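You operate a simulated robot arm through the tools that you are given. There is no shell and no other tool. Be economical: measure what you need, move in short steps, check, and stop when the job is done.

You run a simulated two-armed robot. Do the job below in one go: nothing can be reset, and whatever is moved stays where it is left.

## Task
Fit the grey pad's cross plate under the right cover and test it.
Fine: the cover waits on the empty pad; the cross plate goes on top of the throttle plate; pump on for the lever test, off while you lift and at the end; the other two stacks stay.

It is judged by the outcome, as a careful person would: the job done as asked, and still so three seconds after it is handed in. It fails if anything else is knocked over, pushed out of place, dropped, spilled or broken. A push-on lid holds only when it is set on centred and level and pressed home; a screw cap is set on level and turned clockwise until tight.

## Robot
Two 7-joint arms with two-finger parallel grippers on one trunk, on a base that drives. Base frame: it is fixed to the floor where the robot stands at the start and does not move with it; the origin is under the middle of the robot, x ahead of it, y to its left, z up; the surface under the hand at the start is at about z = 80. Lengths are in cm, angles in degrees, forces in N, time in s.
The left shoulder is at the start at [7, 13, 121.2], the right one opposite. With the tool pointing down near the work surface each hand reaches from about 10 to 50 cm from the robot's upright axis, wherever it stands, measured 20 degrees to its own side. Places, roughly: black lever on the blue lever block [50, -40, 100]; left grey pad [40, 10, 80]; pump switch on the blue lever block [40, -50, 90]; right grey pad [40, -10, 80]. Payload 1.57 kg a hand.
The tool frame of a hand sits at the grasp point between the pads (the TCP): z along the fingers, y along the line on which they close. The tips reach 3 cm beyond it. The gripper opens to 8 cm. The fingers are 1.7 cm wide and 1.2 cm thick; the gripper's body (4 by 8.2 cm) begins 8 cm behind the TCP.
Orientation is told as [roll, pitch, yaw] about the base's x, y, z axes, in that order, counted from this pose: with the fingers straight down and closing along the base's y, the tool's x points along the base's -x, its y along +y and its z along -z.

## Interface
- The arms move only by the tool jog_arm. It takes "left_rows", "right_rows" or both (then of equal length, played together; a hand with none holds still); each is a list of rows, each a list of 7 numbers: the shift along the tool's x, y, z in cm, then the turn, a rotation vector about the tool's x, y, z in degrees, then the closure in counts, from 0 (fully open) to 255 (shut). In form: [[dx, dy, dz, ax, ay, az, hand], ...]. A call has 1 to 8 rows; each row shifts and turns the commanded pose from where the row before left it, along the tool's axes as they then stand. Rows are played at 5 a second. More than 5 cm and 8.6 degrees between two rows, or a gripper value outside its range, and nothing of the call is played. A pose out of reach is approached as far as the arm can. The call stops where the force on the tool passes 40 N (or 10 N more than at its start, if that is more) or the arm is blocked; 0.2 s more then pass. The fingers move at their own pace (about 10.8 cm/s each) and stop on an object; they squeeze with about 26 N. The grip force told is the motor's: it shows also when the fingers shut on nothing. Time passes only in rows, and 0.2 s behind the last, so rows that do not move let the fingers close. It gives the time, the measured TCP pose, the force on the tool (base axes), the opening and the grip force at its end, in the units of the frame above (readings bear some noise), with the torque about the TCP (base axes, N m) and any sound that the robot's microphone picked up.
- Cameras (640 x 400 px; columns grow to the right, rows downward): "scene" is now at [12.46, -2.21, 141.81]; the picture's right is [-0.29, -0.96, 0.00], its down [-0.74, 0.23, -0.63] and it looks along [0.60, -0.19, -0.78] (base axes); focal length 214 px, centre (320, 200). "left" rides on the left gripper at [7.2, 0.7, -12.2] in its tool frame; the picture's right is [-0.09, 1.00, 0.00], its down [-0.84, -0.08, -0.54] and it looks along [-0.54, -0.05, 0.84] (tool axes); focal length 238 px, centre (320, 200). "right" rides on the right gripper at [7.2, -0.7, -12.2] in its tool frame; the picture's right is [0.09, 1.00, 0.00], its down [-0.84, 0.08, -0.54] and it looks along [-0.54, 0.05, 0.84] (tool axes); focal length 238 px, centre (320, 200). There is no depth. A picture from a camera that has moved, and an enlarged one, comes with that camera's place and axes in the base frame and with its lens.
- camera(camera): a new picture of that camera. No time passes.
- move_column(by): slides the trunk up (or, below 0, down) by that many cm; the arms and the scene camera ride with it, the base frame stays. It gives what a move gives, with no picture.
- steer(legs): drives the robot by 1 to 6 legs, each [ahead, left, turn to the left] in cm, cm and degrees, along the robot's own axes; the way and the turn of a leg run together, so that a leg with both is an arc; at most 150 cm and 180 degrees a leg. The arms and the cameras ride along, it lands a little off, and it stops where it bumps. It gives what a move gives.
- head_to(pan, tilt): turns the head with the scene camera to pan (to the left, within 86 degrees either way) and tilt (down, from -29 to 69), counted from straight ahead of the robot. It gives what a move gives.
- close_up(camera, box): a new picture of the part [left, top, right, bottom] of that camera's present view, enlarged. No time passes.
- sign_off(): hands the job in; it is judged then, once.

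Work in short steps. Places have to be worked out from the pictures, the camera data and where the tool is seen: move nearer, look again, correct. Check each grasp and each placing, and mend what went wrong. You have 120 turns and 100 pictures in all, those below and enlarged ones among them. Open the grippers and draw the arms clear of the work before you hand the job in, unless the task says otherwise; then end with one line.

The tools are called after "Request:" as a command line: name --argument value ..., lists and objects as JSON in quotes. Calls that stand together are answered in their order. jog_arm: Moves the arms, as the interface text tells. Its arguments: {"type":"object","properties":{"left_rows":{"type":"array"},"right_rows":{"type":"array"}},"required":[]} The other tools are called the same way: move_column (by) slides the trunk up or down; steer (legs) drives the base; head_to (pan, tilt) turns the head that bears the scene camera; camera (camera) takes a picture; close_up (camera, box) takes an enlarged picture of a part of a camera's view; sign_off () hands the job in.

At the start:

```text
t: 0.0
left_position: [32.49, 3.85, 126.46]
left_tool_rot: [0.0, -0.1, 0.1]
left_wrist_force: [0.7, 0.2, 0.0]
left_wrist_torque: [0.0, 0.0, 0.01]
left_width: 8.02
left_finger_force: 0.2
right_position: [28.54, -24.88, 122.19]
right_tool_rot: [-0.1, 0.0, -0.1]
right_wrist_force: [0.0, 0.5, -0.3]
right_wrist_torque: [0.03, 0.04, 0.02]
right_width: 8.0
right_finger_force: 0.1
trunk travel left (down, up): [-85.0, 9.0]
robot x, y, heading: [0.27, 0.05, -0.1]
head pan, tilt: [-17.1, 50.9]
```

scene: 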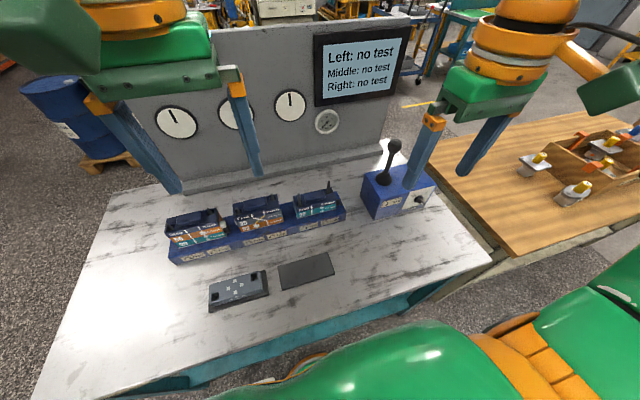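
right: 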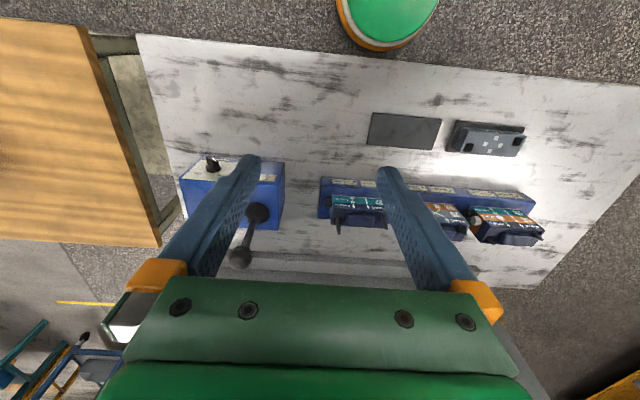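
left: 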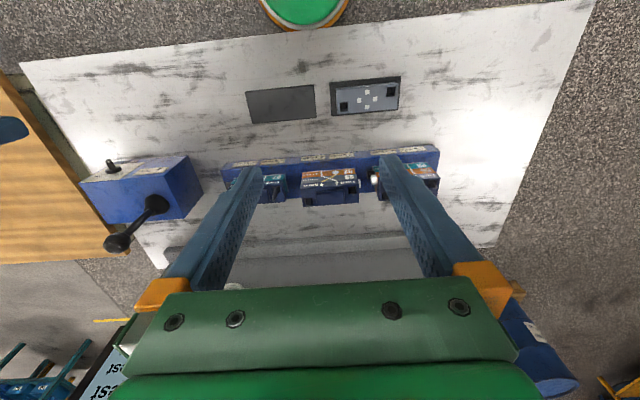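

The scene shows three covered stacks, a plate on the left grey pad, an empty pad on the right, and the lever block. I take enlarged pictures first.

Request:
close_up --camera "scene" --box '[150, 170, 350, 320]'

Request:
close_up --camera "scene" --box '[280, 130, 450, 230]'

Request:
close_up --camera "right" --box '[300, 100, 560, 260]'

```text
2.67 times, centred on (250, 245) of scene
camera zoom: at [12.46, -2.21, 141.81], right [-0.29, -0.96, 0.0], down [-0.74, 0.23, -0.63], along [0.6, -0.19, -0.78], focal length 572 px, centre (507, 80)
```

zoom: 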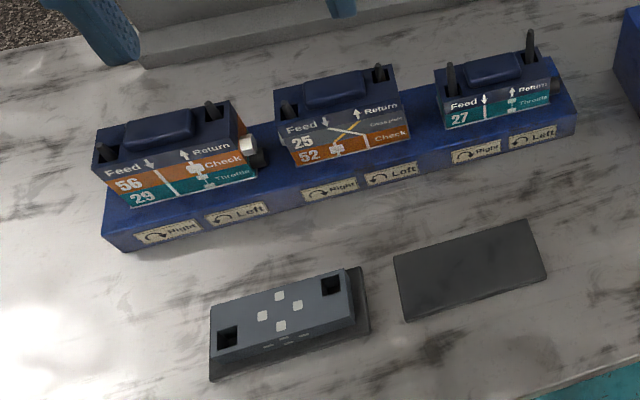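

```text
3.76 times, centred on (365, 180) of scene
camera zoom: at [12.46, -2.21, 141.81], right [-0.29, -0.96, 0.0], down [-0.74, 0.23, -0.63], along [0.6, -0.19, -0.78], focal length 807 px, centre (151, 275)
```

zoom: 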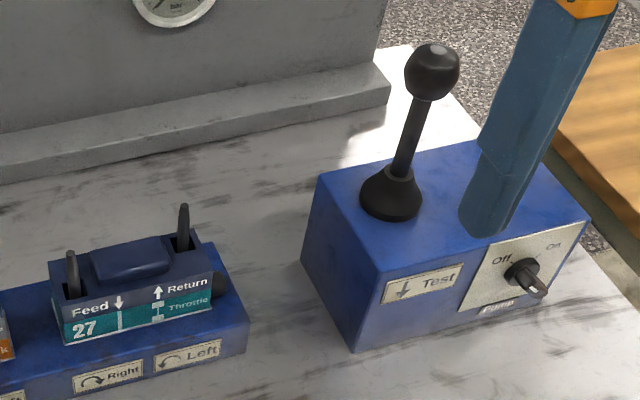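

```text
2.46 times, centred on (430, 180) of right
camera zoom: at [21.48, -25.6, 134.23], right [-0.09, 1.0, 0.0], down [0.84, 0.08, 0.54], along [0.54, 0.05, -0.84], focal length 587 px, centre (49, 249)
```

zoom: 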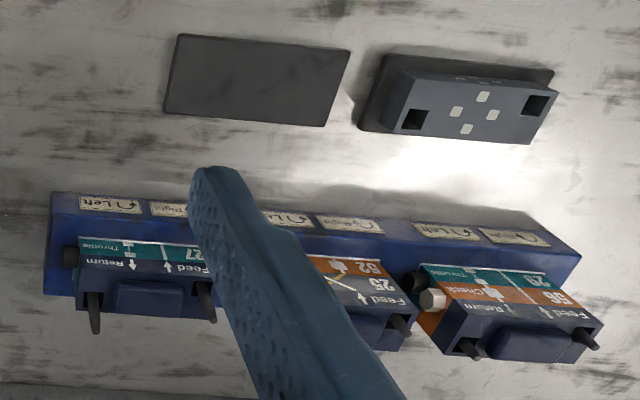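

I move the right hand to a closer viewpoint over the pads and right stack to study details.

Request:
jog_arm --right_rows '[[0, 4, 3, 0, 0, 0, 0], [0, 4, 3, 0, 0, 0, 0], [0, 4, 3, 0, 0, 0, 0], [0, 4, 2, 0, 0, 0, 0], [0, 0, 0, 0, 0, 0, 0]]'

Request:
camera --camera "right"

Request:
close_up --camera "scene" --box '[360, 160, 450, 220]'

```text
t: 1.2
left_position: [32.57, 3.86, 126.5]
left_tool_rot: [0.0, 0.0, -0.1]
left_wrist_force: [0.6, -0.3, 1.0]
left_wrist_torque: [0.02, -0.01, 0.03]
left_width: 7.98
left_finger_force: 0.0
right_position: [28.58, -8.97, 111.02]
right_tool_rot: [0.1, 0.0, -0.2]
right_wrist_force: [-0.8, -0.5, -0.6]
right_wrist_torque: [0.01, 0.03, 0.0]
right_width: 8.02
right_finger_force: 0.1
trunk travel left (down, up): [-85.0, 9.0]
robot x, y, heading: [-0.26, 0.23, 0.1]
head pan, tilt: [-17.1, 50.9]
```

```text
93 pictures are left
camera right: at [21.6, -9.67, 123.24], right [-0.09, 1.0, 0.0], down [0.84, 0.07, 0.54], along [0.54, 0.05, -0.84], focal length 238 px, centre (320, 200)
```

right: 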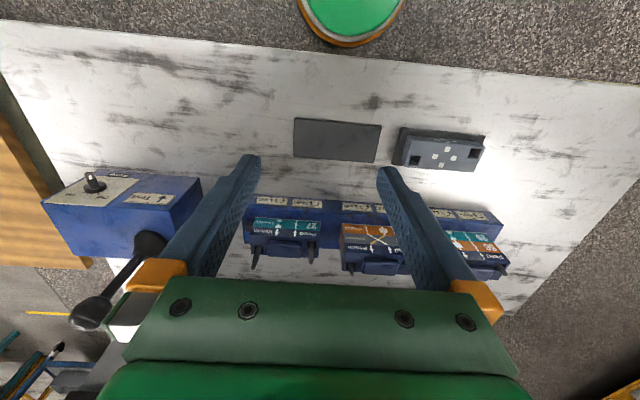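

```text
6.67 times, centred on (405, 190) of scene
camera zoom: at [12.5, -2.27, 141.81], right [-0.29, -0.96, 0.0], down [-0.74, 0.23, -0.63], along [0.6, -0.19, -0.78], focal length 1430 px, centre (-247, 267)
```

zoom: 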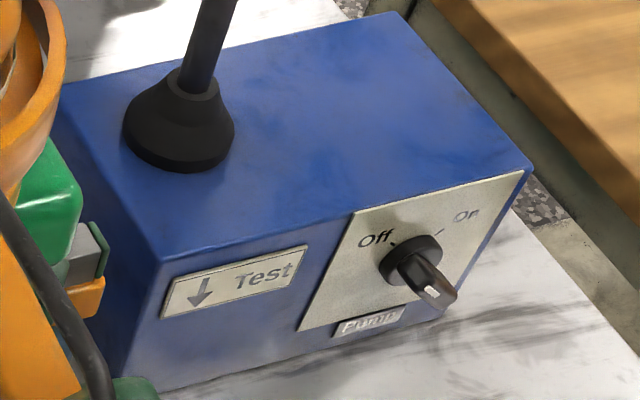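

I enlarge the plate, cover and switch from this viewpoint.

Request:
close_up --camera "right" --box '[380, 110, 500, 185]'

Request:
close_up --camera "right" --box '[230, 185, 390, 285]'

Request:
close_up --camera "right" --box '[40, 150, 200, 250]'

```text
5.33 times, centred on (440, 148) of right
camera zoom: at [21.6, -9.67, 123.24], right [-0.09, 1.0, 0.0], down [0.84, 0.07, 0.54], along [0.54, 0.05, -0.84], focal length 1271 px, centre (-320, 480)
```

zoom: 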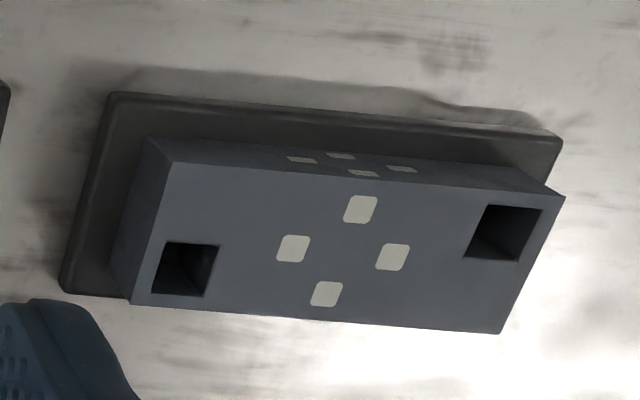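

```text
4.00 times, centred on (310, 235) of right
camera zoom: at [21.6, -9.67, 123.24], right [-0.09, 1.0, 0.0], down [0.84, 0.07, 0.54], along [0.54, 0.05, -0.84], focal length 953 px, centre (360, 60)
```

zoom: 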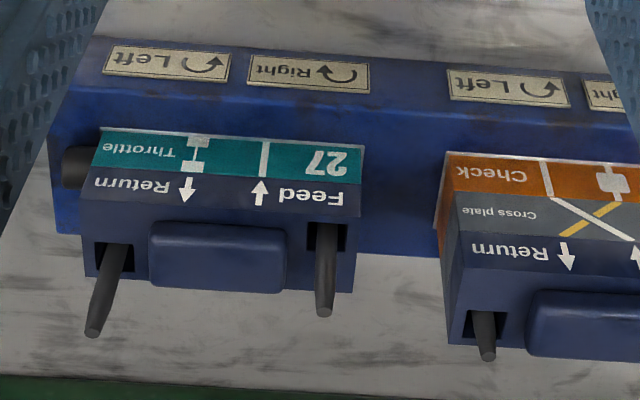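

```text
4.00 times, centred on (120, 200) of right
camera zoom: at [21.6, -9.67, 123.24], right [-0.09, 1.0, 0.0], down [0.84, 0.07, 0.54], along [0.54, 0.05, -0.84], focal length 953 px, centre (1120, 200)
```

zoom: 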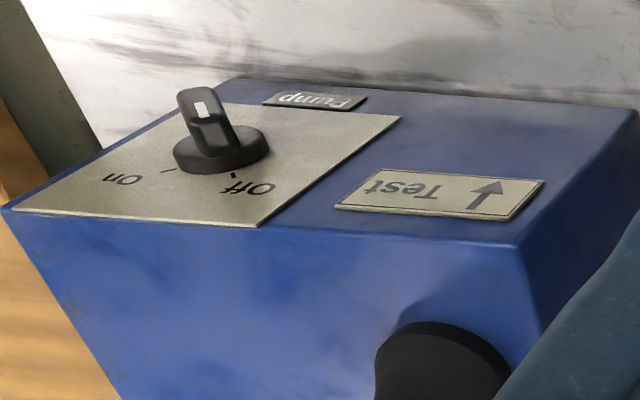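

The plate's front-facing side shows only four marks; I can't tell whether its label is there or on the back. I lower the left hand in front of it for a more frontal look.

Request:
jog_arm --left_rows '[[1.5, 1.0, 4.2, 0, 0, 0, 0], [1.5, 1.0, 4.2, 0, 0, 0, 0], [1.5, 1.0, 4.2, 0, 0, 0, 0], [1.5, 1.0, 4.2, 0, 0, 0, 0], [1.5, 1.0, 4.2, 0, 0, 0, 0], [1.5, 1.0, 4.2, 0, 0, 0, 0], [1.5, 1.0, 4.2, 0, 0, 0, 0], [1.5, 1.0, 4.2, 0, 0, 0, 0]]'

Request:
camera --camera "left"

```text
t: 3.0
left_position: [21.09, 11.64, 92.64]
left_tool_rot: [-0.1, 0.1, 0.0]
left_wrist_force: [0.1, -0.1, 0.6]
left_wrist_torque: [-0.01, 0.0, -0.02]
left_width: 7.99
left_finger_force: 0.1
left hand out of reach, approached as far as the arm can: row 8
right_position: [28.61, -8.82, 111.08]
right_tool_rot: [-0.1, 0.0, 0.0]
right_wrist_force: [-0.1, 0.3, 0.1]
right_wrist_torque: [0.01, 0.0, -0.03]
right_width: 8.0
right_finger_force: 0.0
trunk travel left (down, up): [-85.0, 9.0]
robot x, y, heading: [0.36, 0.19, 0.0]
head pan, tilt: [-17.1, 50.9]
```

```text
88 pictures are left
camera left: at [13.92, 12.14, 104.78], right [0.09, 1.0, 0.0], down [0.84, -0.08, 0.54], along [0.54, -0.05, -0.84], focal length 238 px, centre (320, 200)
```

left: 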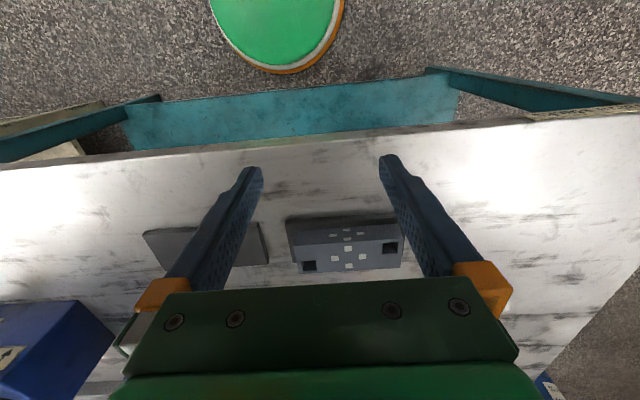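

Request:
close_up --camera "left" --box '[270, 200, 420, 290]'

```text
4.27 times, centred on (345, 245) of left
camera zoom: at [13.92, 12.14, 104.78], right [0.09, 1.0, 0.0], down [0.84, -0.08, 0.54], along [0.54, -0.05, -0.84], focal length 1017 px, centre (213, 8)
```

zoom: 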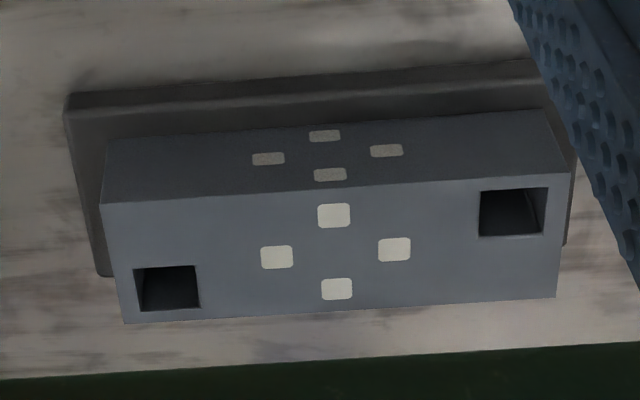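

The plate is about 13 × 5 × 2.85 cm, centred near (36.1, 13.6), and its near face has no text, so the label is probably on the back. I will check that once it is lifted. The right stack is near (54.4, -13.4), a bit far, so I drive 8 cm ahead.

Request:
steer --legs '[[8, 0, 0]]'

Request:
camera --camera "scene"

```text
t: 4.0
left_position: [24.57, 11.51, 92.7]
left_tool_rot: [0.0, 0.2, 0.0]
left_wrist_force: [0.1, 0.0, -0.1]
left_wrist_torque: [-0.02, 0.01, 0.02]
left_width: 7.99
left_finger_force: 0.0
right_position: [32.18, -8.96, 111.03]
right_tool_rot: [0.1, 0.2, 0.0]
right_wrist_force: [0.2, -0.3, 0.3]
right_wrist_torque: [0.01, 0.05, 0.02]
right_width: 8.0
right_finger_force: 0.1
trunk travel left (down, up): [-85.0, 9.0]
robot x, y, heading: [3.24, -0.09, 0.2]
head pan, tilt: [-17.1, 50.9]
stopped in leg 1: the robot was blocked; the commanded pose is now the measured one
```

```text
86 pictures are left
camera scene: at [16.07, -2.21, 141.78], right [-0.29, -0.96, 0.0], down [-0.74, 0.23, -0.63], along [0.6, -0.19, -0.78], focal length 214 px, centre (320, 200)
```

scene: 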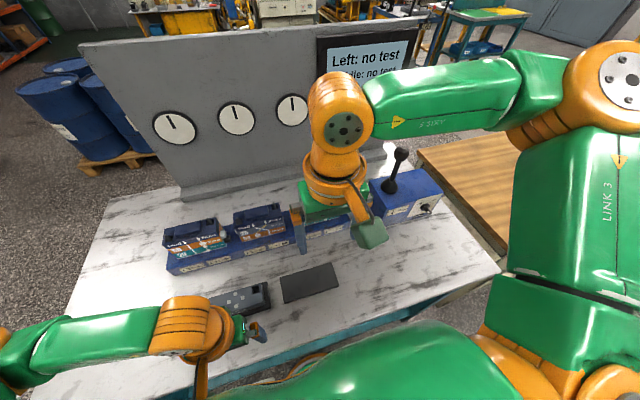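

The base touched the table after 3.5 cm, so the robot now stands at x≈3.5. I check the right arm's reach over the right stack, then start turning it to yaw +90.

Request:
jog_arm --right_rows '[[-4.4, -0.9, 0, 0, 0, 0, 0], [-4.4, -0.9, 0, 0, 0, 0, 0], [-4.4, -0.9, 0, 0, 0, 0, 0], [-4.4, -0.9, 0, 0, 0, 0, 0], [-4.4, -0.9, 1, 0, 0, 0, 0], [0, 0, 0, 0, 0, -8.5, 0], [0, 0, 0, 0, 0, -8.5, 0], [0, 0, 0, 0, 0, -8.5, 0]]'

Request:
jog_arm --right_rows '[[0, 0, 0, 0, 0, -8.5, 0], [0, 0, 0, 0, 0, -8.5, 0], [0, 0, 0, 0, 0, -8.5, 0], [0, 0, 0, 0, 0, -8.5, 0], [0, 0, 0, 0, 0, -8.5, 0], [0, 0, 0, 0, 0, -8.5, 0], [0, 0, 0, 0, 0, -8.5, 0], [0, 0, 0, 0, 0, -5, 0]]'

Request:
camera --camera "right"

Request:
camera --camera "scene"

```text
t: 5.8
left_position: [24.38, 11.43, 92.53]
left_tool_rot: [0.0, 0.2, 0.1]
left_wrist_force: [0.3, 0.5, 0.2]
left_wrist_torque: [0.0, -0.02, 0.03]
left_width: 8.01
left_finger_force: 0.1
right_position: [46.4, -19.33, 108.91]
right_tool_rot: [0.1, -0.1, 25.5]
right_wrist_force: [-0.3, -0.2, 0.3]
right_wrist_torque: [0.02, -0.01, -0.02]
right_width: 8.0
right_finger_force: 0.1
right hand out of reach, approached as far as the arm can: row 2, 3, 4, 5
trunk travel left (down, up): [-85.0, 9.0]
robot x, y, heading: [3.25, 0.05, 0.0]
head pan, tilt: [-17.1, 50.9]
```

```text
t: 7.6
left_position: [24.37, 11.56, 92.65]
left_tool_rot: [0.0, -0.1, 0.0]
left_wrist_force: [-0.7, 0.4, -0.1]
left_wrist_torque: [0.02, 0.0, 0.0]
left_width: 8.01
left_finger_force: 0.1
right_position: [27.79, -7.97, 107.59]
right_tool_rot: [-0.2, 0.0, 89.7]
right_wrist_force: [0.6, -0.5, 0.1]
right_wrist_torque: [0.01, 0.0, 0.02]
right_width: 7.98
right_finger_force: 0.1
right hand out of reach, approached as far as the arm can: row 1, 2, 3, 4, 5, 6, 7, 8
trunk travel left (down, up): [-85.0, 9.0]
robot x, y, heading: [3.43, 0.25, 0.0]
head pan, tilt: [-17.1, 50.9]
```

```text
85 pictures are left
camera right: at [28.44, -15.25, 119.76], right [-1.0, -0.09, 0.0], down [-0.07, 0.84, 0.54], along [-0.04, 0.54, -0.84], focal length 238 px, centre (320, 200)
```

right: 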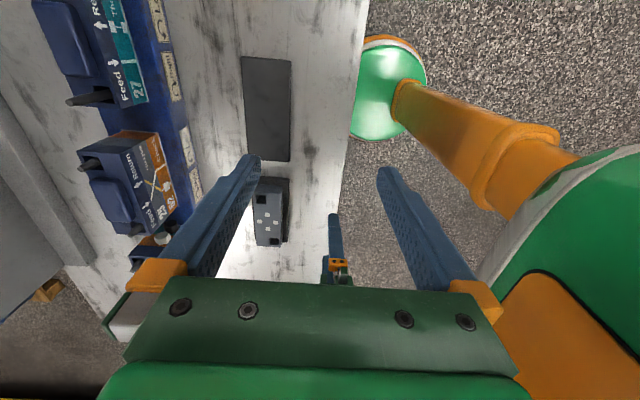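

```text
84 pictures are left
camera scene: at [15.74, -2.17, 141.82], right [-0.29, -0.96, 0.0], down [-0.74, 0.23, -0.63], along [0.6, -0.19, -0.78], focal length 214 px, centre (320, 200)
```

scene: 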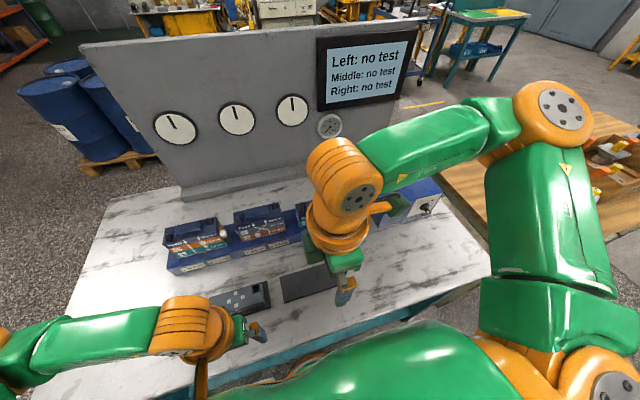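

At z=109 the stack is just beyond reach with the robot facing straight ahead. Turning the robot about 45° left brings the right shoulder some 7 cm nearer, so I back off 1 cm, turn, and shift to the right.

Request:
steer --legs '[[-1.5, 0, 0], [0, 0, 45], [-6, -6, 0]]'

Request:
head_to --pan -55 --tilt 50

Request:
camera --camera "scene"

```text
t: 11.1
left_position: [8.58, 15.13, 92.52]
left_tool_rot: [-0.2, 0.2, 45.1]
left_wrist_force: [-0.1, 0.1, 0.1]
left_wrist_torque: [-0.06, -0.01, 0.02]
left_width: 8.01
left_finger_force: 0.1
right_position: [24.95, 3.71, 107.58]
right_tool_rot: [-0.1, 0.1, 134.7]
right_wrist_force: [-0.6, 0.9, 0.1]
right_wrist_torque: [-0.01, -0.01, 0.0]
right_width: 8.01
right_finger_force: 0.0
trunk travel left (down, up): [-85.0, 9.0]
robot x, y, heading: [2.12, -8.55, 45.0]
head pan, tilt: [-17.1, 50.9]
```

```text
t: 12.2
left_position: [8.66, 14.83, 92.62]
left_tool_rot: [0.0, 0.1, 45.2]
left_wrist_force: [-0.2, -0.2, 0.1]
left_wrist_torque: [-0.03, -0.03, 0.02]
left_width: 8.01
left_finger_force: 0.0
right_position: [24.89, 3.27, 107.62]
right_tool_rot: [-0.1, -0.1, 134.7]
right_wrist_force: [0.4, 0.2, -0.4]
right_wrist_torque: [0.02, 0.0, 0.0]
right_width: 8.02
right_finger_force: 0.0
trunk travel left (down, up): [-85.0, 9.0]
robot x, y, heading: [1.69, -8.36, 45.0]
head pan, tilt: [-55.0, 50.0]
```

```text
83 pictures are left
camera scene: at [13.15, -6.08, 141.93], right [-0.17, -0.99, 0.0], down [-0.75, 0.13, -0.64], along [0.63, -0.11, -0.77], focal length 214 px, centre (320, 200)
```

scene: 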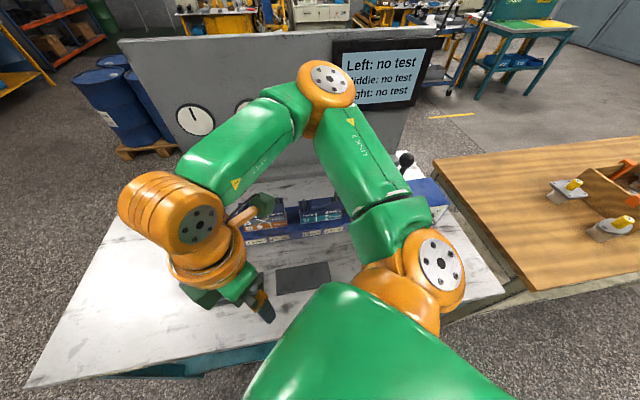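

Now the arm is folded over the table, with plenty of reach left. I turn the right hand back to yaw 90, then move it over the stack.

Request:
jog_arm --right_rows '[[0, 0, 0, 0, 0, 8.5, 0], [0, 0, 0, 0, 0, 8.5, 0], [0, 0, 0, 0, 0, 8.5, 0], [0, 0, 0, 0, 0, 8.5, 0], [0, 0, 0, 0, 0, 8.5, 0], [0, 0, 0, 0, 0, 2.2, 0], [2.6, -4, 0, 0, 0, 0, 0], [2.6, -4, 0, 0, 0, 0, 0]]'

Request:
camera --camera "right"

```text
t: 14.0
left_position: [8.71, 14.58, 92.81]
left_tool_rot: [0.1, 0.0, 45.1]
left_wrist_force: [0.1, 0.1, 0.5]
left_wrist_torque: [-0.01, -0.01, 0.0]
left_width: 8.0
left_finger_force: 0.1
right_position: [33.03, -2.13, 107.48]
right_tool_rot: [0.0, -0.2, 90.0]
right_wrist_force: [0.6, 0.5, 0.6]
right_wrist_torque: [0.01, 0.0, -0.03]
right_width: 8.01
right_finger_force: 0.0
trunk travel left (down, up): [-85.0, 9.0]
robot x, y, heading: [1.72, -8.56, 45.3]
head pan, tilt: [-55.0, 50.0]
```

```text
82 pictures are left
camera right: at [33.8, -9.46, 119.62], right [-1.0, -0.09, 0.0], down [-0.08, 0.83, 0.55], along [-0.05, 0.54, -0.84], focal length 238 px, centre (320, 200)
```

right: 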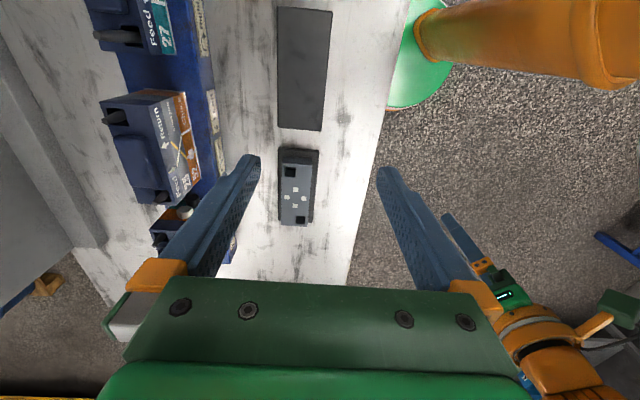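

I carry on to above the right stack.

Request:
jog_arm --right_rows '[[1.9, -3.5, 0, 0, 0, 0, 0], [1.9, -3.5, 0, 0, 0, 0, 0], [1.9, -3.5, 0, 0, 0, 0, 0], [1.9, -3.5, 0, 0, 0, 0, 0], [1.9, -3.5, 0, 0, 0, 0, 0], [1.9, -3.5, 0, 0, 0, 0, 0]]'

Request:
camera --camera "right"

Request:
camera --camera "scene"

```text
t: 15.4
left_position: [8.52, 14.74, 92.68]
left_tool_rot: [0.0, 0.2, 45.2]
left_wrist_force: [0.2, -0.2, 0.6]
left_wrist_torque: [-0.04, 0.0, 0.03]
left_width: 7.99
left_finger_force: 0.0
right_position: [38.08, -4.56, 107.65]
right_tool_rot: [-0.1, -0.2, 89.9]
right_wrist_force: [0.1, -0.6, -0.3]
right_wrist_torque: [0.0, -0.01, 0.0]
right_width: 7.99
right_finger_force: 0.2
right hand out of reach, approached as far as the arm can: row 2, 3, 4, 5, 6
trunk travel left (down, up): [-85.0, 9.0]
robot x, y, heading: [1.92, -8.25, 44.7]
head pan, tilt: [-55.0, 50.0]
```

```text
81 pictures are left
camera right: at [38.88, -11.92, 119.73], right [-1.0, -0.09, 0.0], down [-0.08, 0.84, 0.54], along [-0.05, 0.54, -0.84], focal length 238 px, centre (320, 200)
```

right: 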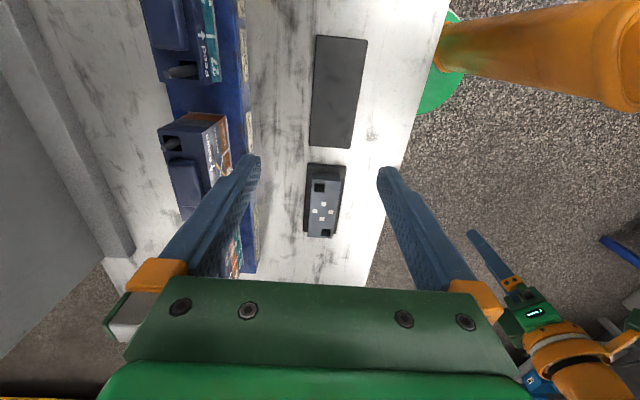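

```text
80 pictures are left
camera scene: at [13.13, -6.09, 141.93], right [-0.17, -0.99, 0.0], down [-0.75, 0.13, -0.64], along [0.63, -0.11, -0.77], focal length 214 px, centre (320, 200)
```

scene: 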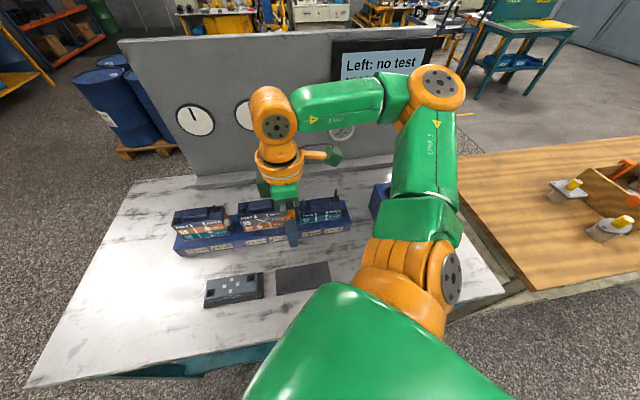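

The arm stopped at a joint limit in this bent pose. I turn the hand to its neutral yaw (45 in base axes) and test whether it reaches the stack that way.

Request:
jog_arm --right_rows '[[0, 0, 0, 0, 0, 8.5, 0], [0, 0, 0, 0, 0, 8.5, 0], [0, 0, 0, 0, 0, 8.5, 0], [0, 0, 0, 0, 0, 8.5, 0], [0, 0, 0, 0, 0, 8.5, 0], [0, 0, 0, 0, 0, 2.5, 0]]'

Request:
jog_arm --right_rows '[[-1, -3.5, 0, 0, 0, 0, 0], [-1, -3.5, 0, 0, 0, 0, 0], [-1, -3.5, 0, 0, 0, 0, 0], [-1, -3.5, 0, 0, 0, 0, 0], [-1, -3.5, 0, 0, 0, 0, 0], [0, 0, 0, 0, 0, 0, 0]]'

```text
t: 16.8
left_position: [8.64, 14.64, 92.68]
left_tool_rot: [0.1, 0.0, 45.0]
left_wrist_force: [1.2, 0.1, 0.2]
left_wrist_torque: [0.01, 0.02, -0.02]
left_width: 8.01
left_finger_force: 0.1
right_position: [38.3, -4.6, 107.48]
right_tool_rot: [0.1, -0.2, 45.0]
right_wrist_force: [0.2, 0.5, 0.4]
right_wrist_torque: [-0.02, -0.06, -0.03]
right_width: 7.99
right_finger_force: 0.0
trunk travel left (down, up): [-85.0, 9.0]
robot x, y, heading: [1.69, -8.23, 45.2]
head pan, tilt: [-55.0, 50.0]
```

```text
t: 18.2
left_position: [8.59, 14.64, 92.71]
left_tool_rot: [0.1, -0.1, 45.1]
left_wrist_force: [-1.0, -0.6, 0.4]
left_wrist_torque: [0.0, 0.01, -0.01]
left_width: 8.01
left_finger_force: 0.0
right_position: [51.88, -12.26, 107.6]
right_tool_rot: [0.0, -0.2, 44.9]
right_wrist_force: [0.5, 0.3, 0.2]
right_wrist_torque: [-0.02, -0.03, 0.01]
right_width: 8.01
right_finger_force: 0.1
right hand out of reach, approached as far as the arm can: row 5
trunk travel left (down, up): [-85.0, 9.0]
robot x, y, heading: [2.24, -8.52, 45.2]
head pan, tilt: [-55.0, 50.0]
```

Neutral yaw reaches further, so the limit lies on the positive-yaw side. I back off slightly and test turning the other way, toward yaw -90.

Request:
jog_arm --right_rows '[[0.5, 1.5, 0, 0, 0, 0, 0], [0, 0, 0, 0, 0, 8.5, 0], [0, 0, 0, 0, 0, 8.5, 0], [0, 0, 0, 0, 0, 8.5, 0], [0, 0, 0, 0, 0, 8.5, 0], [0, 0, 0, 0, 0, 8.5, 0], [0, 0, 0, 0, 0, 8.5, 0], [0, 0, 0, 0, 0, 8.5, 0]]'

Request:
jog_arm --right_rows '[[0, 0, 0, 0, 0, 8.5, 0], [0, 0, 0, 0, 0, 8.5, 0], [0, 0, 0, 0, 0, 8.5, 0], [0, 0, 0, 0, 0, 8.5, 0], [0, 0, 0, 0, 0, 8.5, 0], [0, 0, 0, 0, 0, 8.5, 0], [0, 0, 0, 0, 0, 8.5, 0], [0, 0, 0, 0, 0, 8.5, 0]]'

Request:
camera --camera "right"

Request:
camera --camera "scene"

```text
t: 20.0
left_position: [8.62, 14.76, 92.59]
left_tool_rot: [0.0, 0.1, 45.1]
left_wrist_force: [0.2, -0.4, 0.1]
left_wrist_torque: [-0.02, -0.01, 0.02]
left_width: 8.03
left_finger_force: 0.0
right_position: [50.59, -11.6, 107.52]
right_tool_rot: [0.3, -0.1, -14.6]
right_wrist_force: [0.2, -0.2, 0.1]
right_wrist_torque: [0.0, -0.03, 0.01]
right_width: 8.01
right_finger_force: 0.0
trunk travel left (down, up): [-85.0, 9.0]
robot x, y, heading: [1.8, -8.12, 45.0]
head pan, tilt: [-55.0, 50.0]
```

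```text
t: 21.8
left_position: [8.6, 14.73, 92.68]
left_tool_rot: [0.0, 0.0, 45.1]
left_wrist_force: [-0.4, -0.2, 0.7]
left_wrist_torque: [0.0, 0.02, -0.02]
left_width: 7.98
left_finger_force: 0.0
right_position: [50.65, -11.62, 107.54]
right_tool_rot: [0.0, 0.2, -82.7]
right_wrist_force: [0.0, 0.4, -0.2]
right_wrist_torque: [-0.01, 0.0, -0.03]
right_width: 8.02
right_finger_force: 0.0
trunk travel left (down, up): [-85.0, 9.0]
robot x, y, heading: [1.87, -8.16, 45.0]
head pan, tilt: [-55.0, 50.0]
```

```text
79 pictures are left
camera right: at [49.08, -4.69, 119.7], right [0.98, 0.22, 0.0], down [0.18, -0.82, 0.54], along [0.12, -0.53, -0.84], focal length 238 px, centre (320, 200)
```

right: 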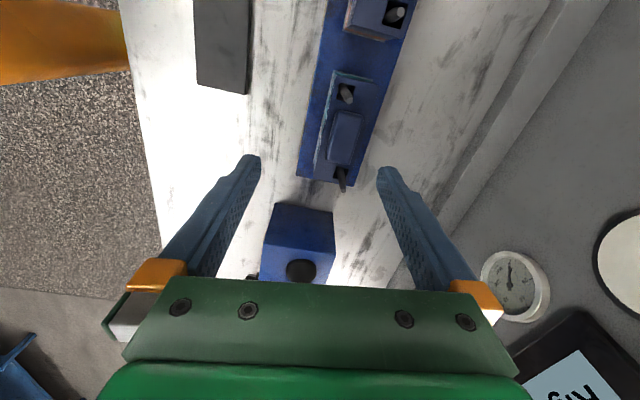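

```text
78 pictures are left
camera scene: at [13.16, -6.13, 141.93], right [-0.17, -0.99, 0.0], down [-0.75, 0.13, -0.64], along [0.63, -0.11, -0.77], focal length 214 px, centre (320, 200)
```

scene: 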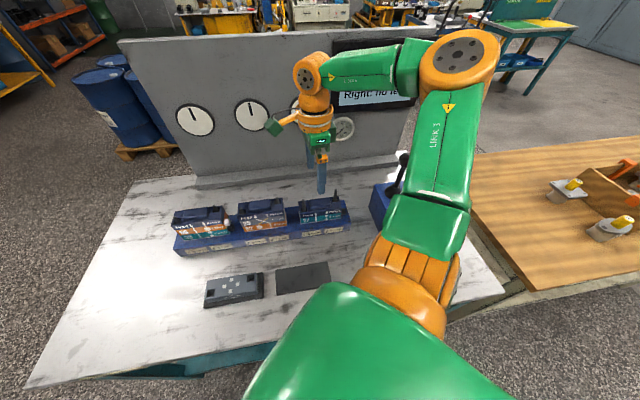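

Yaw near -90 works at the stack. I enlarge the cover from here to locate its handle precisely.

Request:
close_up --camera "right" --box '[290, 60, 410, 200]'

Request:
close_up --camera "scene" --box '[280, 180, 370, 240]'

```text
2.86 times, centred on (350, 130) of right
camera zoom: at [49.08, -4.69, 119.7], right [0.98, 0.22, 0.0], down [0.18, -0.82, 0.54], along [0.12, -0.53, -0.84], focal length 681 px, centre (234, 400)
```

zoom: 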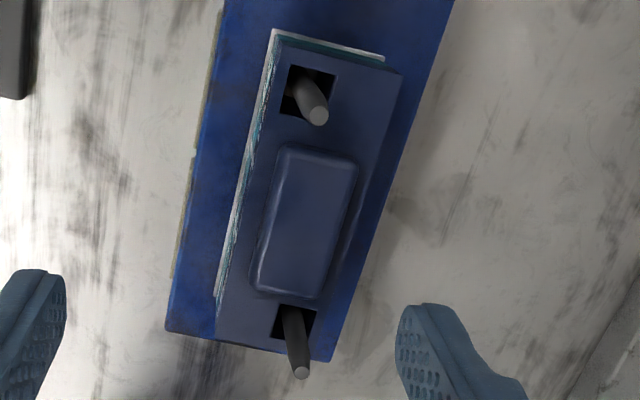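

```text
6.67 times, centred on (325, 210) of scene
camera zoom: at [13.16, -6.13, 141.93], right [-0.17, -0.99, 0.0], down [-0.75, 0.13, -0.64], along [0.63, -0.11, -0.77], focal length 1430 px, centre (287, 133)
```

zoom: 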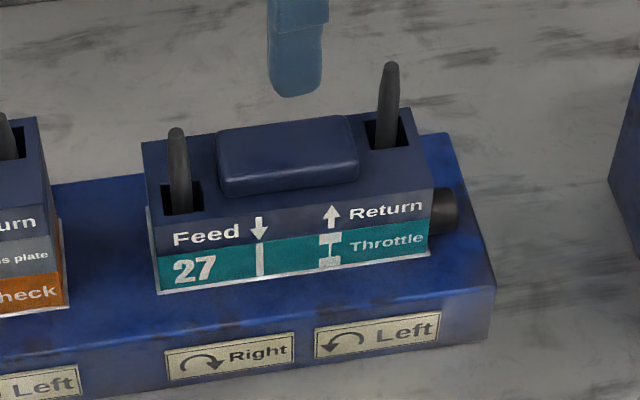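

The right cover spans about x 51.5–57, y -20.3 to -6.8 and z 86.8–89.6, with its centre near (54.2, -13.5). I align the hand above it at yaw -90 and descend part way.

Request:
jog_arm --right_rows '[[0, 0, 0, 0, 0, 7.3, 0], [-1.9, 3.55, 0, 0, 0, 0, 0], [0, 0, 4, 0, 0, 0, 0], [0, 0, 4, 0, 0, 0, 0], [0, 0, 2, 0, 0, 0, 0], [0, 0, 0, 0, 0, 0, 0]]'

Request:
camera --camera "right"

Request:
close_up --camera "scene" --box '[270, 120, 390, 240]'

```text
t: 23.2
left_position: [8.7, 14.68, 92.66]
left_tool_rot: [-0.1, 0.0, 45.0]
left_wrist_force: [-0.8, 0.1, -0.1]
left_wrist_torque: [-0.03, 0.02, 0.02]
left_width: 8.04
left_finger_force: 0.0
right_position: [54.2, -13.5, 97.56]
right_tool_rot: [0.2, 0.2, -89.8]
right_wrist_force: [0.0, -0.3, -0.4]
right_wrist_torque: [0.04, 0.01, -0.01]
right_width: 8.0
right_finger_force: 0.1
trunk travel left (down, up): [-85.0, 9.0]
robot x, y, heading: [2.04, -8.6, 45.3]
head pan, tilt: [-55.0, 50.0]
```

```text
75 pictures are left
camera right: at [53.55, -6.42, 109.7], right [1.0, 0.1, 0.0], down [0.08, -0.84, 0.54], along [0.05, -0.54, -0.84], focal length 238 px, centre (320, 200)
```

right: 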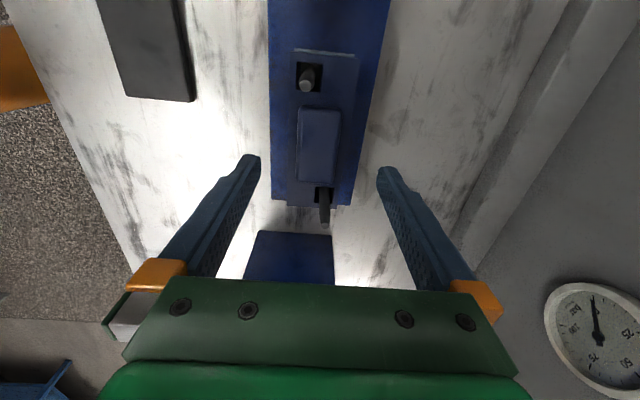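

```text
3.33 times, centred on (330, 180) of scene
camera zoom: at [13.15, -6.14, 141.93], right [-0.17, -0.99, 0.0], down [-0.75, 0.13, -0.64], along [0.63, -0.11, -0.77], focal length 715 px, centre (287, 267)
```

zoom: 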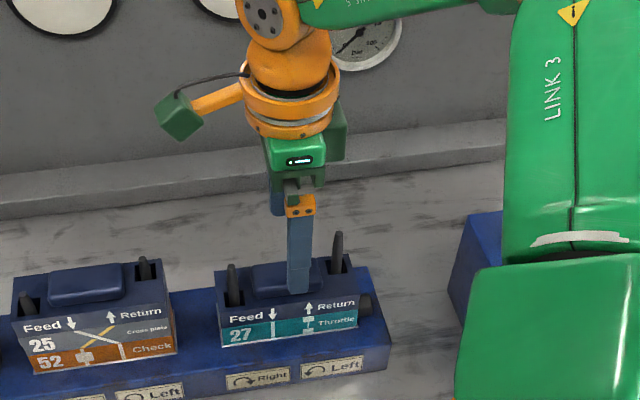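

The hand is centred over the cover. I descend to z≈90.4 and close on the cover body.

Request:
jog_arm --right_rows '[[0, 0, 3, 0, 0, 0, 0], [0, 0, 3, 0, 0, 0, 0], [0, 0, 1.2, 0, 0, 0, 0], [0, 0, 0, 0, 0, 0, 0]]'

Request:
close_up --camera "scene" --box '[280, 170, 370, 240]'

```text
t: 24.2
left_position: [8.63, 14.69, 92.78]
left_tool_rot: [0.1, 0.0, 45.1]
left_wrist_force: [0.0, 0.1, 0.4]
left_wrist_torque: [-0.02, 0.02, 0.03]
left_width: 8.01
left_finger_force: 0.1
right_position: [54.13, -13.57, 90.25]
right_tool_rot: [0.1, 0.2, -89.8]
right_wrist_force: [-0.2, -0.8, -0.4]
right_wrist_torque: [0.0, 0.02, -0.01]
right_width: 8.0
right_finger_force: 0.0
trunk travel left (down, up): [-85.0, 9.0]
robot x, y, heading: [2.09, -8.23, 44.9]
head pan, tilt: [-55.0, 50.0]
```

```text
5.71 times, centred on (325, 205) of scene
camera zoom: at [13.15, -6.14, 141.93], right [-0.17, -0.99, 0.0], down [-0.75, 0.13, -0.64], along [0.63, -0.11, -0.77], focal length 1226 px, centre (291, 171)
```

zoom: 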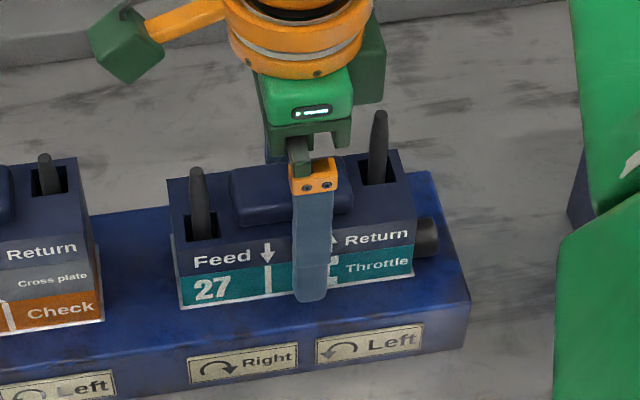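

Tips are about level with the cover's lower part. I raise 0.4 cm to keep clear of the throttle plate and close.

Request:
jog_arm --right_rows '[[0, 0, -0.4, 0, 0, 0, 0], [0, 0, 0, 0, 0, 0, 120], [0, 0, 0, 0, 0, 0, 255], [0, 0, 0, 0, 0, 0, 255], [0, 0, 0, 0, 0, 0, 255]]'

Request:
close_up --camera "scene" --box '[280, 170, 370, 240]'

```text
t: 25.4
left_position: [8.55, 14.79, 92.7]
left_tool_rot: [0.0, 0.1, 45.1]
left_wrist_force: [-0.7, -0.4, -0.5]
left_wrist_torque: [0.01, 0.05, 0.0]
left_width: 8.02
left_finger_force: 0.1
right_position: [54.01, -13.54, 90.64]
right_tool_rot: [0.1, 0.2, -89.7]
right_wrist_force: [-1.7, 0.0, 0.2]
right_wrist_torque: [-0.05, 0.23, -0.07]
right_width: 4.98
right_finger_force: 26.4
trunk travel left (down, up): [-85.0, 9.0]
robot x, y, heading: [1.72, -8.44, 45.1]
head pan, tilt: [-55.0, 50.0]
```

```text
5.71 times, centred on (325, 205) of scene
camera zoom: at [13.16, -6.13, 141.93], right [-0.17, -0.99, 0.0], down [-0.75, 0.13, -0.64], along [0.63, -0.11, -0.77], focal length 1226 px, centre (291, 171)
```

zoom: 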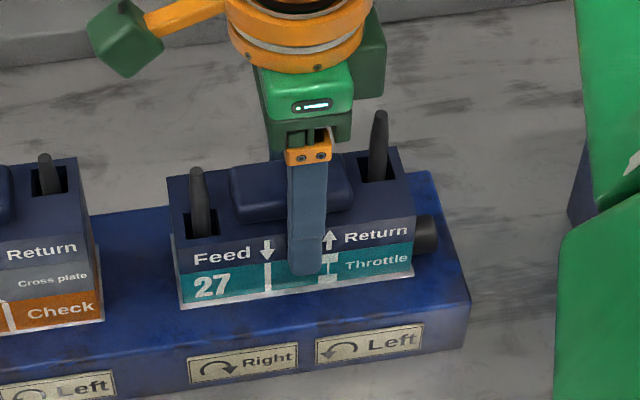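

The cover-plate seam works out near z 87.8, about level with the tips. I release, rise 0.8 cm, and regrip so that only the cover is held.

Request:
jog_arm --right_rows '[[0, 0, 0, 0, 0, 0, 80], [0, 0, -0.8, 0, 0, 0, 80], [0, 0, 0, 0, 0, 0, 200], [0, 0, 0, 0, 0, 0, 255], [0, 0, 0, 0, 0, 0, 255], [0, 0, 0, 0, 0, 0, 255]]'

Request:
jog_arm --right_rows '[[0, 0, -0.5, 0, 0, 0, 255], [0, 0, -0.5, 0, 0, 0, 255], [0, 0, 0, 0, 0, 0, 255]]'

Request:
close_up --camera "scene" --box '[280, 170, 370, 240]'

```text
t: 26.8
left_position: [8.67, 14.75, 92.61]
left_tool_rot: [0.0, 0.1, 45.1]
left_wrist_force: [0.0, 0.1, 0.4]
left_wrist_torque: [0.02, -0.01, 0.03]
left_width: 8.0
left_finger_force: 0.1
right_position: [54.19, -13.53, 91.37]
right_tool_rot: [0.0, 0.2, -89.8]
right_wrist_force: [0.1, -1.4, 0.1]
right_wrist_torque: [-0.02, -0.04, -0.03]
right_width: 4.96
right_finger_force: 25.8
trunk travel left (down, up): [-85.0, 9.0]
robot x, y, heading: [1.91, -8.55, 45.2]
head pan, tilt: [-55.0, 50.0]
```

```text
t: 27.6
left_position: [8.75, 14.77, 92.74]
left_tool_rot: [0.0, 0.1, 45.1]
left_wrist_force: [0.7, -0.1, -0.3]
left_wrist_torque: [0.04, 0.02, -0.02]
left_width: 8.0
left_finger_force: 0.1
right_position: [54.28, -13.56, 92.38]
right_tool_rot: [0.0, 0.3, -89.7]
right_wrist_force: [1.2, -0.4, -3.6]
right_wrist_torque: [-0.01, -0.02, -0.03]
right_width: 4.99
right_finger_force: 26.0
trunk travel left (down, up): [-85.0, 9.0]
robot x, y, heading: [1.59, -8.25, 45.1]
head pan, tilt: [-55.0, 50.0]
```

```text
5.71 times, centred on (325, 205) of scene
camera zoom: at [13.32, -6.15, 141.91], right [-0.17, -0.99, 0.0], down [-0.76, 0.13, -0.64], along [0.63, -0.11, -0.77], focal length 1226 px, centre (291, 171)
```

zoom: 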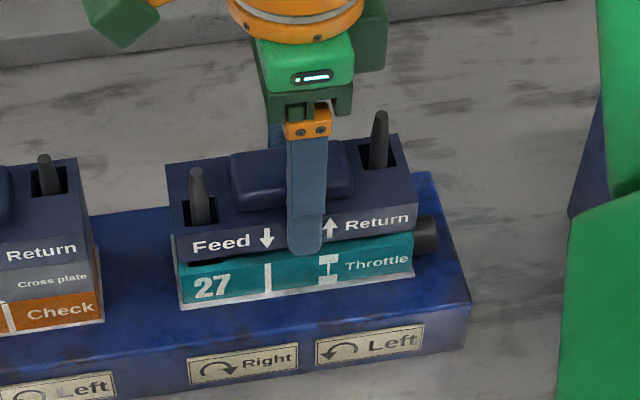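

Only the cover lifts (3.6 N) and the throttle plate stays put. I lift it clear of the studs.

Request:
jog_arm --right_rows '[[0, 0, -1.5, 0, 0, 0, 255], [0, 0, -2, 0, 0, 0, 255], [0, 0, -3, 0, 0, 0, 255], [0, 0, -3, 0, 0, 0, 255], [0, 0, -1, 0, 0, 0, 255]]'

Request:
camera --camera "scene"

Request:
camera --camera "right"

```text
t: 28.8
left_position: [8.82, 14.78, 92.58]
left_tool_rot: [0.0, 0.0, 45.1]
left_wrist_force: [0.3, 0.6, -0.6]
left_wrist_torque: [0.0, -0.02, -0.07]
left_width: 8.01
left_finger_force: 0.1
right_position: [54.2, -13.54, 103.01]
right_tool_rot: [0.1, 0.2, -89.9]
right_wrist_force: [-0.6, -0.5, -3.3]
right_wrist_torque: [-0.02, -0.01, -0.03]
right_width: 4.98
right_finger_force: 26.3
trunk travel left (down, up): [-85.0, 9.0]
robot x, y, heading: [1.74, -8.27, 44.9]
head pan, tilt: [-55.0, 50.0]
```

```text
70 pictures are left
camera scene: at [13.29, -6.15, 141.91], right [-0.17, -0.99, 0.0], down [-0.76, 0.13, -0.64], along [0.63, -0.11, -0.77], focal length 214 px, centre (320, 200)
```

scene: 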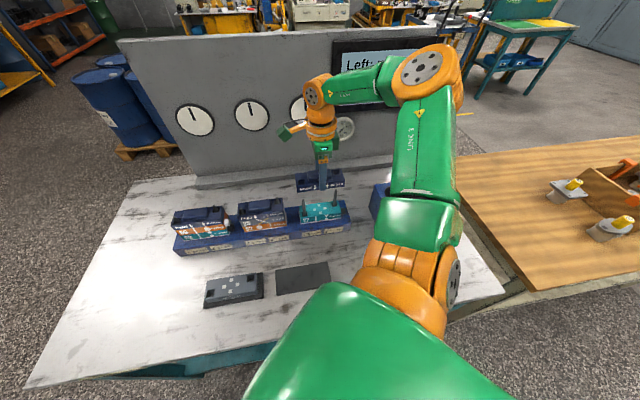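

```text
69 pictures are left
camera right: at [53.68, -6.37, 115.15], right [1.0, 0.1, 0.0], down [0.08, -0.84, 0.54], along [0.05, -0.54, -0.84], focal length 238 px, centre (320, 200)
```

right: 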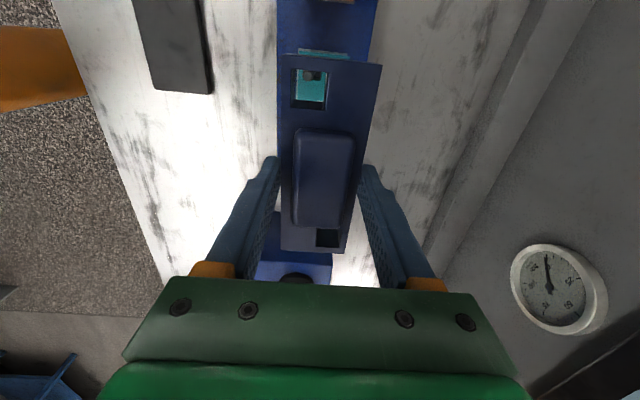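

The cover is free and the studs show. I look at the throttle plate's top for orientation marks.

Request:
close_up --camera "scene" --box '[290, 185, 360, 240]'

Request:
close_up --camera "scene" --box '[195, 255, 335, 315]'

```text
7.27 times, centred on (325, 212) of scene
camera zoom: at [13.29, -6.15, 141.91], right [-0.17, -0.99, 0.0], down [-0.76, 0.13, -0.64], along [0.63, -0.11, -0.77], focal length 1560 px, centre (284, 109)
```

zoom: 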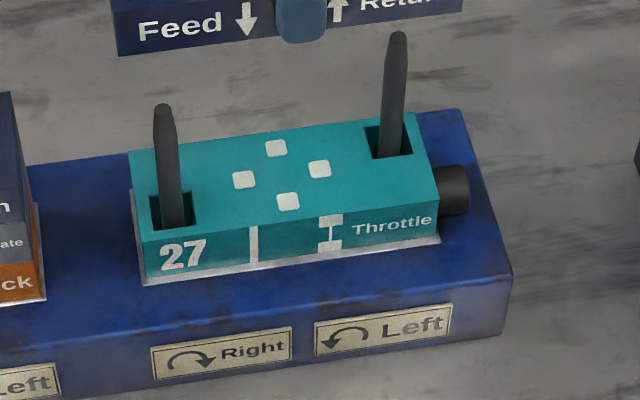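

```text
4.57 times, centred on (265, 285) of scene
camera zoom: at [13.29, -6.15, 141.91], right [-0.17, -0.99, 0.0], down [-0.76, 0.13, -0.64], along [0.63, -0.11, -0.77], focal length 980 px, centre (571, -189)
```

zoom: 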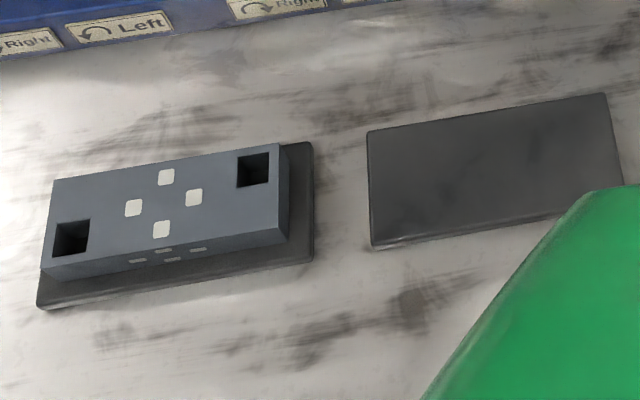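

The throttle plate has the same four dots on top and its label on the front. Now I carry the cover to above the empty pad, centred near (35.7, -5.3).

Request:
jog_arm --right_rows '[[1.64, -3.7, 0, 0, 0, 0, 255], [1.64, -3.7, 0, 0, 0, 0, 255], [1.64, -3.7, 0, 0, 0, 0, 255], [1.64, -3.7, 0, 0, 0, 0, 255], [1.64, -3.7, 0, 0, 0, 0, 255], [0, 0, 0, 0, 0, 0, 255]]'

Request:
camera --camera "scene"

Request:
camera --camera "right"

```text
t: 30.2
left_position: [8.7, 14.73, 92.62]
left_tool_rot: [0.1, 0.2, 45.1]
left_wrist_force: [0.1, -0.5, -0.4]
left_wrist_torque: [0.0, 0.04, 0.0]
left_width: 7.97
left_finger_force: 0.1
right_position: [35.68, -5.32, 103.02]
right_tool_rot: [-0.1, 0.1, -89.9]
right_wrist_force: [-0.3, -0.3, -3.9]
right_wrist_torque: [0.0, 0.03, 0.01]
right_width: 4.97
right_finger_force: 26.3
trunk travel left (down, up): [-85.0, 9.0]
robot x, y, heading: [1.97, -8.19, 45.3]
head pan, tilt: [-55.0, 50.0]
```

```text
66 pictures are left
camera scene: at [13.31, -6.15, 141.91], right [-0.17, -0.99, 0.0], down [-0.76, 0.13, -0.64], along [0.63, -0.11, -0.77], focal length 214 px, centre (320, 200)
```

scene: 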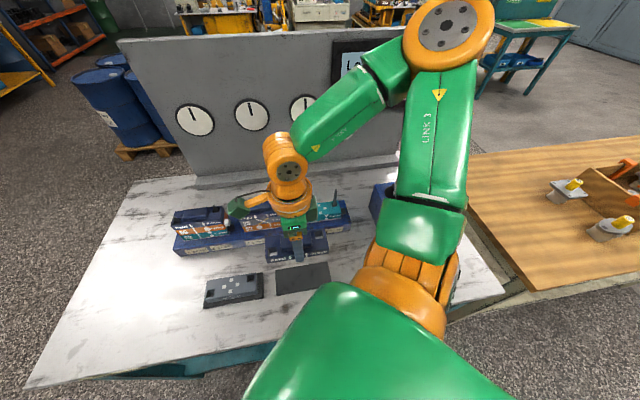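

```text
65 pictures are left
camera right: at [35.06, 1.73, 115.16], right [1.0, 0.1, 0.0], down [0.08, -0.84, 0.54], along [0.05, -0.54, -0.84], focal length 238 px, centre (320, 200)
```

right: 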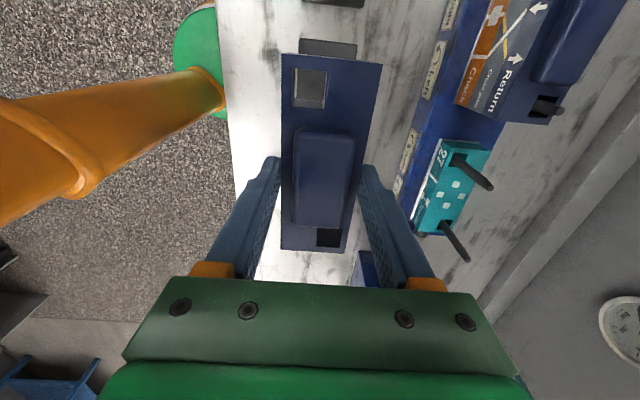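

The hand is over the pad. I descend, slowing down near contact.

Request:
jog_arm --right_rows '[[0, 0, 4, 0, 0, 0, 255], [0, 0, 4, 0, 0, 0, 255], [0, 0, 4, 0, 0, 0, 255], [0, 0, 4, 0, 0, 0, 255], [0, 0, 0.7, 0, 0, 0, 255], [0, 0, 0, 0, 0, 0, 255]]'

Request:
close_up --camera "scene" --box '[240, 220, 350, 310]'

```text
t: 31.6
left_position: [8.72, 14.65, 92.59]
left_tool_rot: [0.1, -0.1, 45.0]
left_wrist_force: [0.0, 0.5, 1.2]
left_wrist_torque: [0.05, -0.03, -0.03]
left_width: 8.0
left_finger_force: 0.0
right_position: [35.68, -5.33, 87.04]
right_tool_rot: [0.0, 0.3, -89.8]
right_wrist_force: [0.1, 0.3, -3.9]
right_wrist_torque: [-0.02, 0.02, -0.03]
right_width: 4.97
right_finger_force: 26.0
right hand out of reach, approached as far as the arm can: row 5
trunk travel left (down, up): [-85.0, 9.0]
robot x, y, heading: [2.01, -8.22, 45.1]
head pan, tilt: [-55.0, 50.0]
```

```text
4.44 times, centred on (295, 265) of scene
camera zoom: at [13.27, -6.24, 141.92], right [-0.17, -0.99, 0.0], down [-0.76, 0.13, -0.64], along [0.63, -0.11, -0.77], focal length 953 px, centre (431, -89)
```

zoom: 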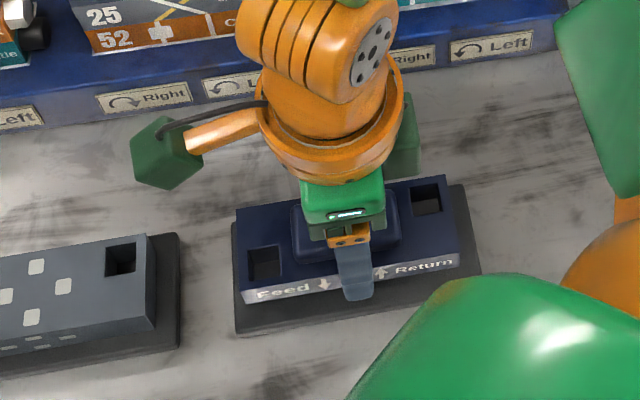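

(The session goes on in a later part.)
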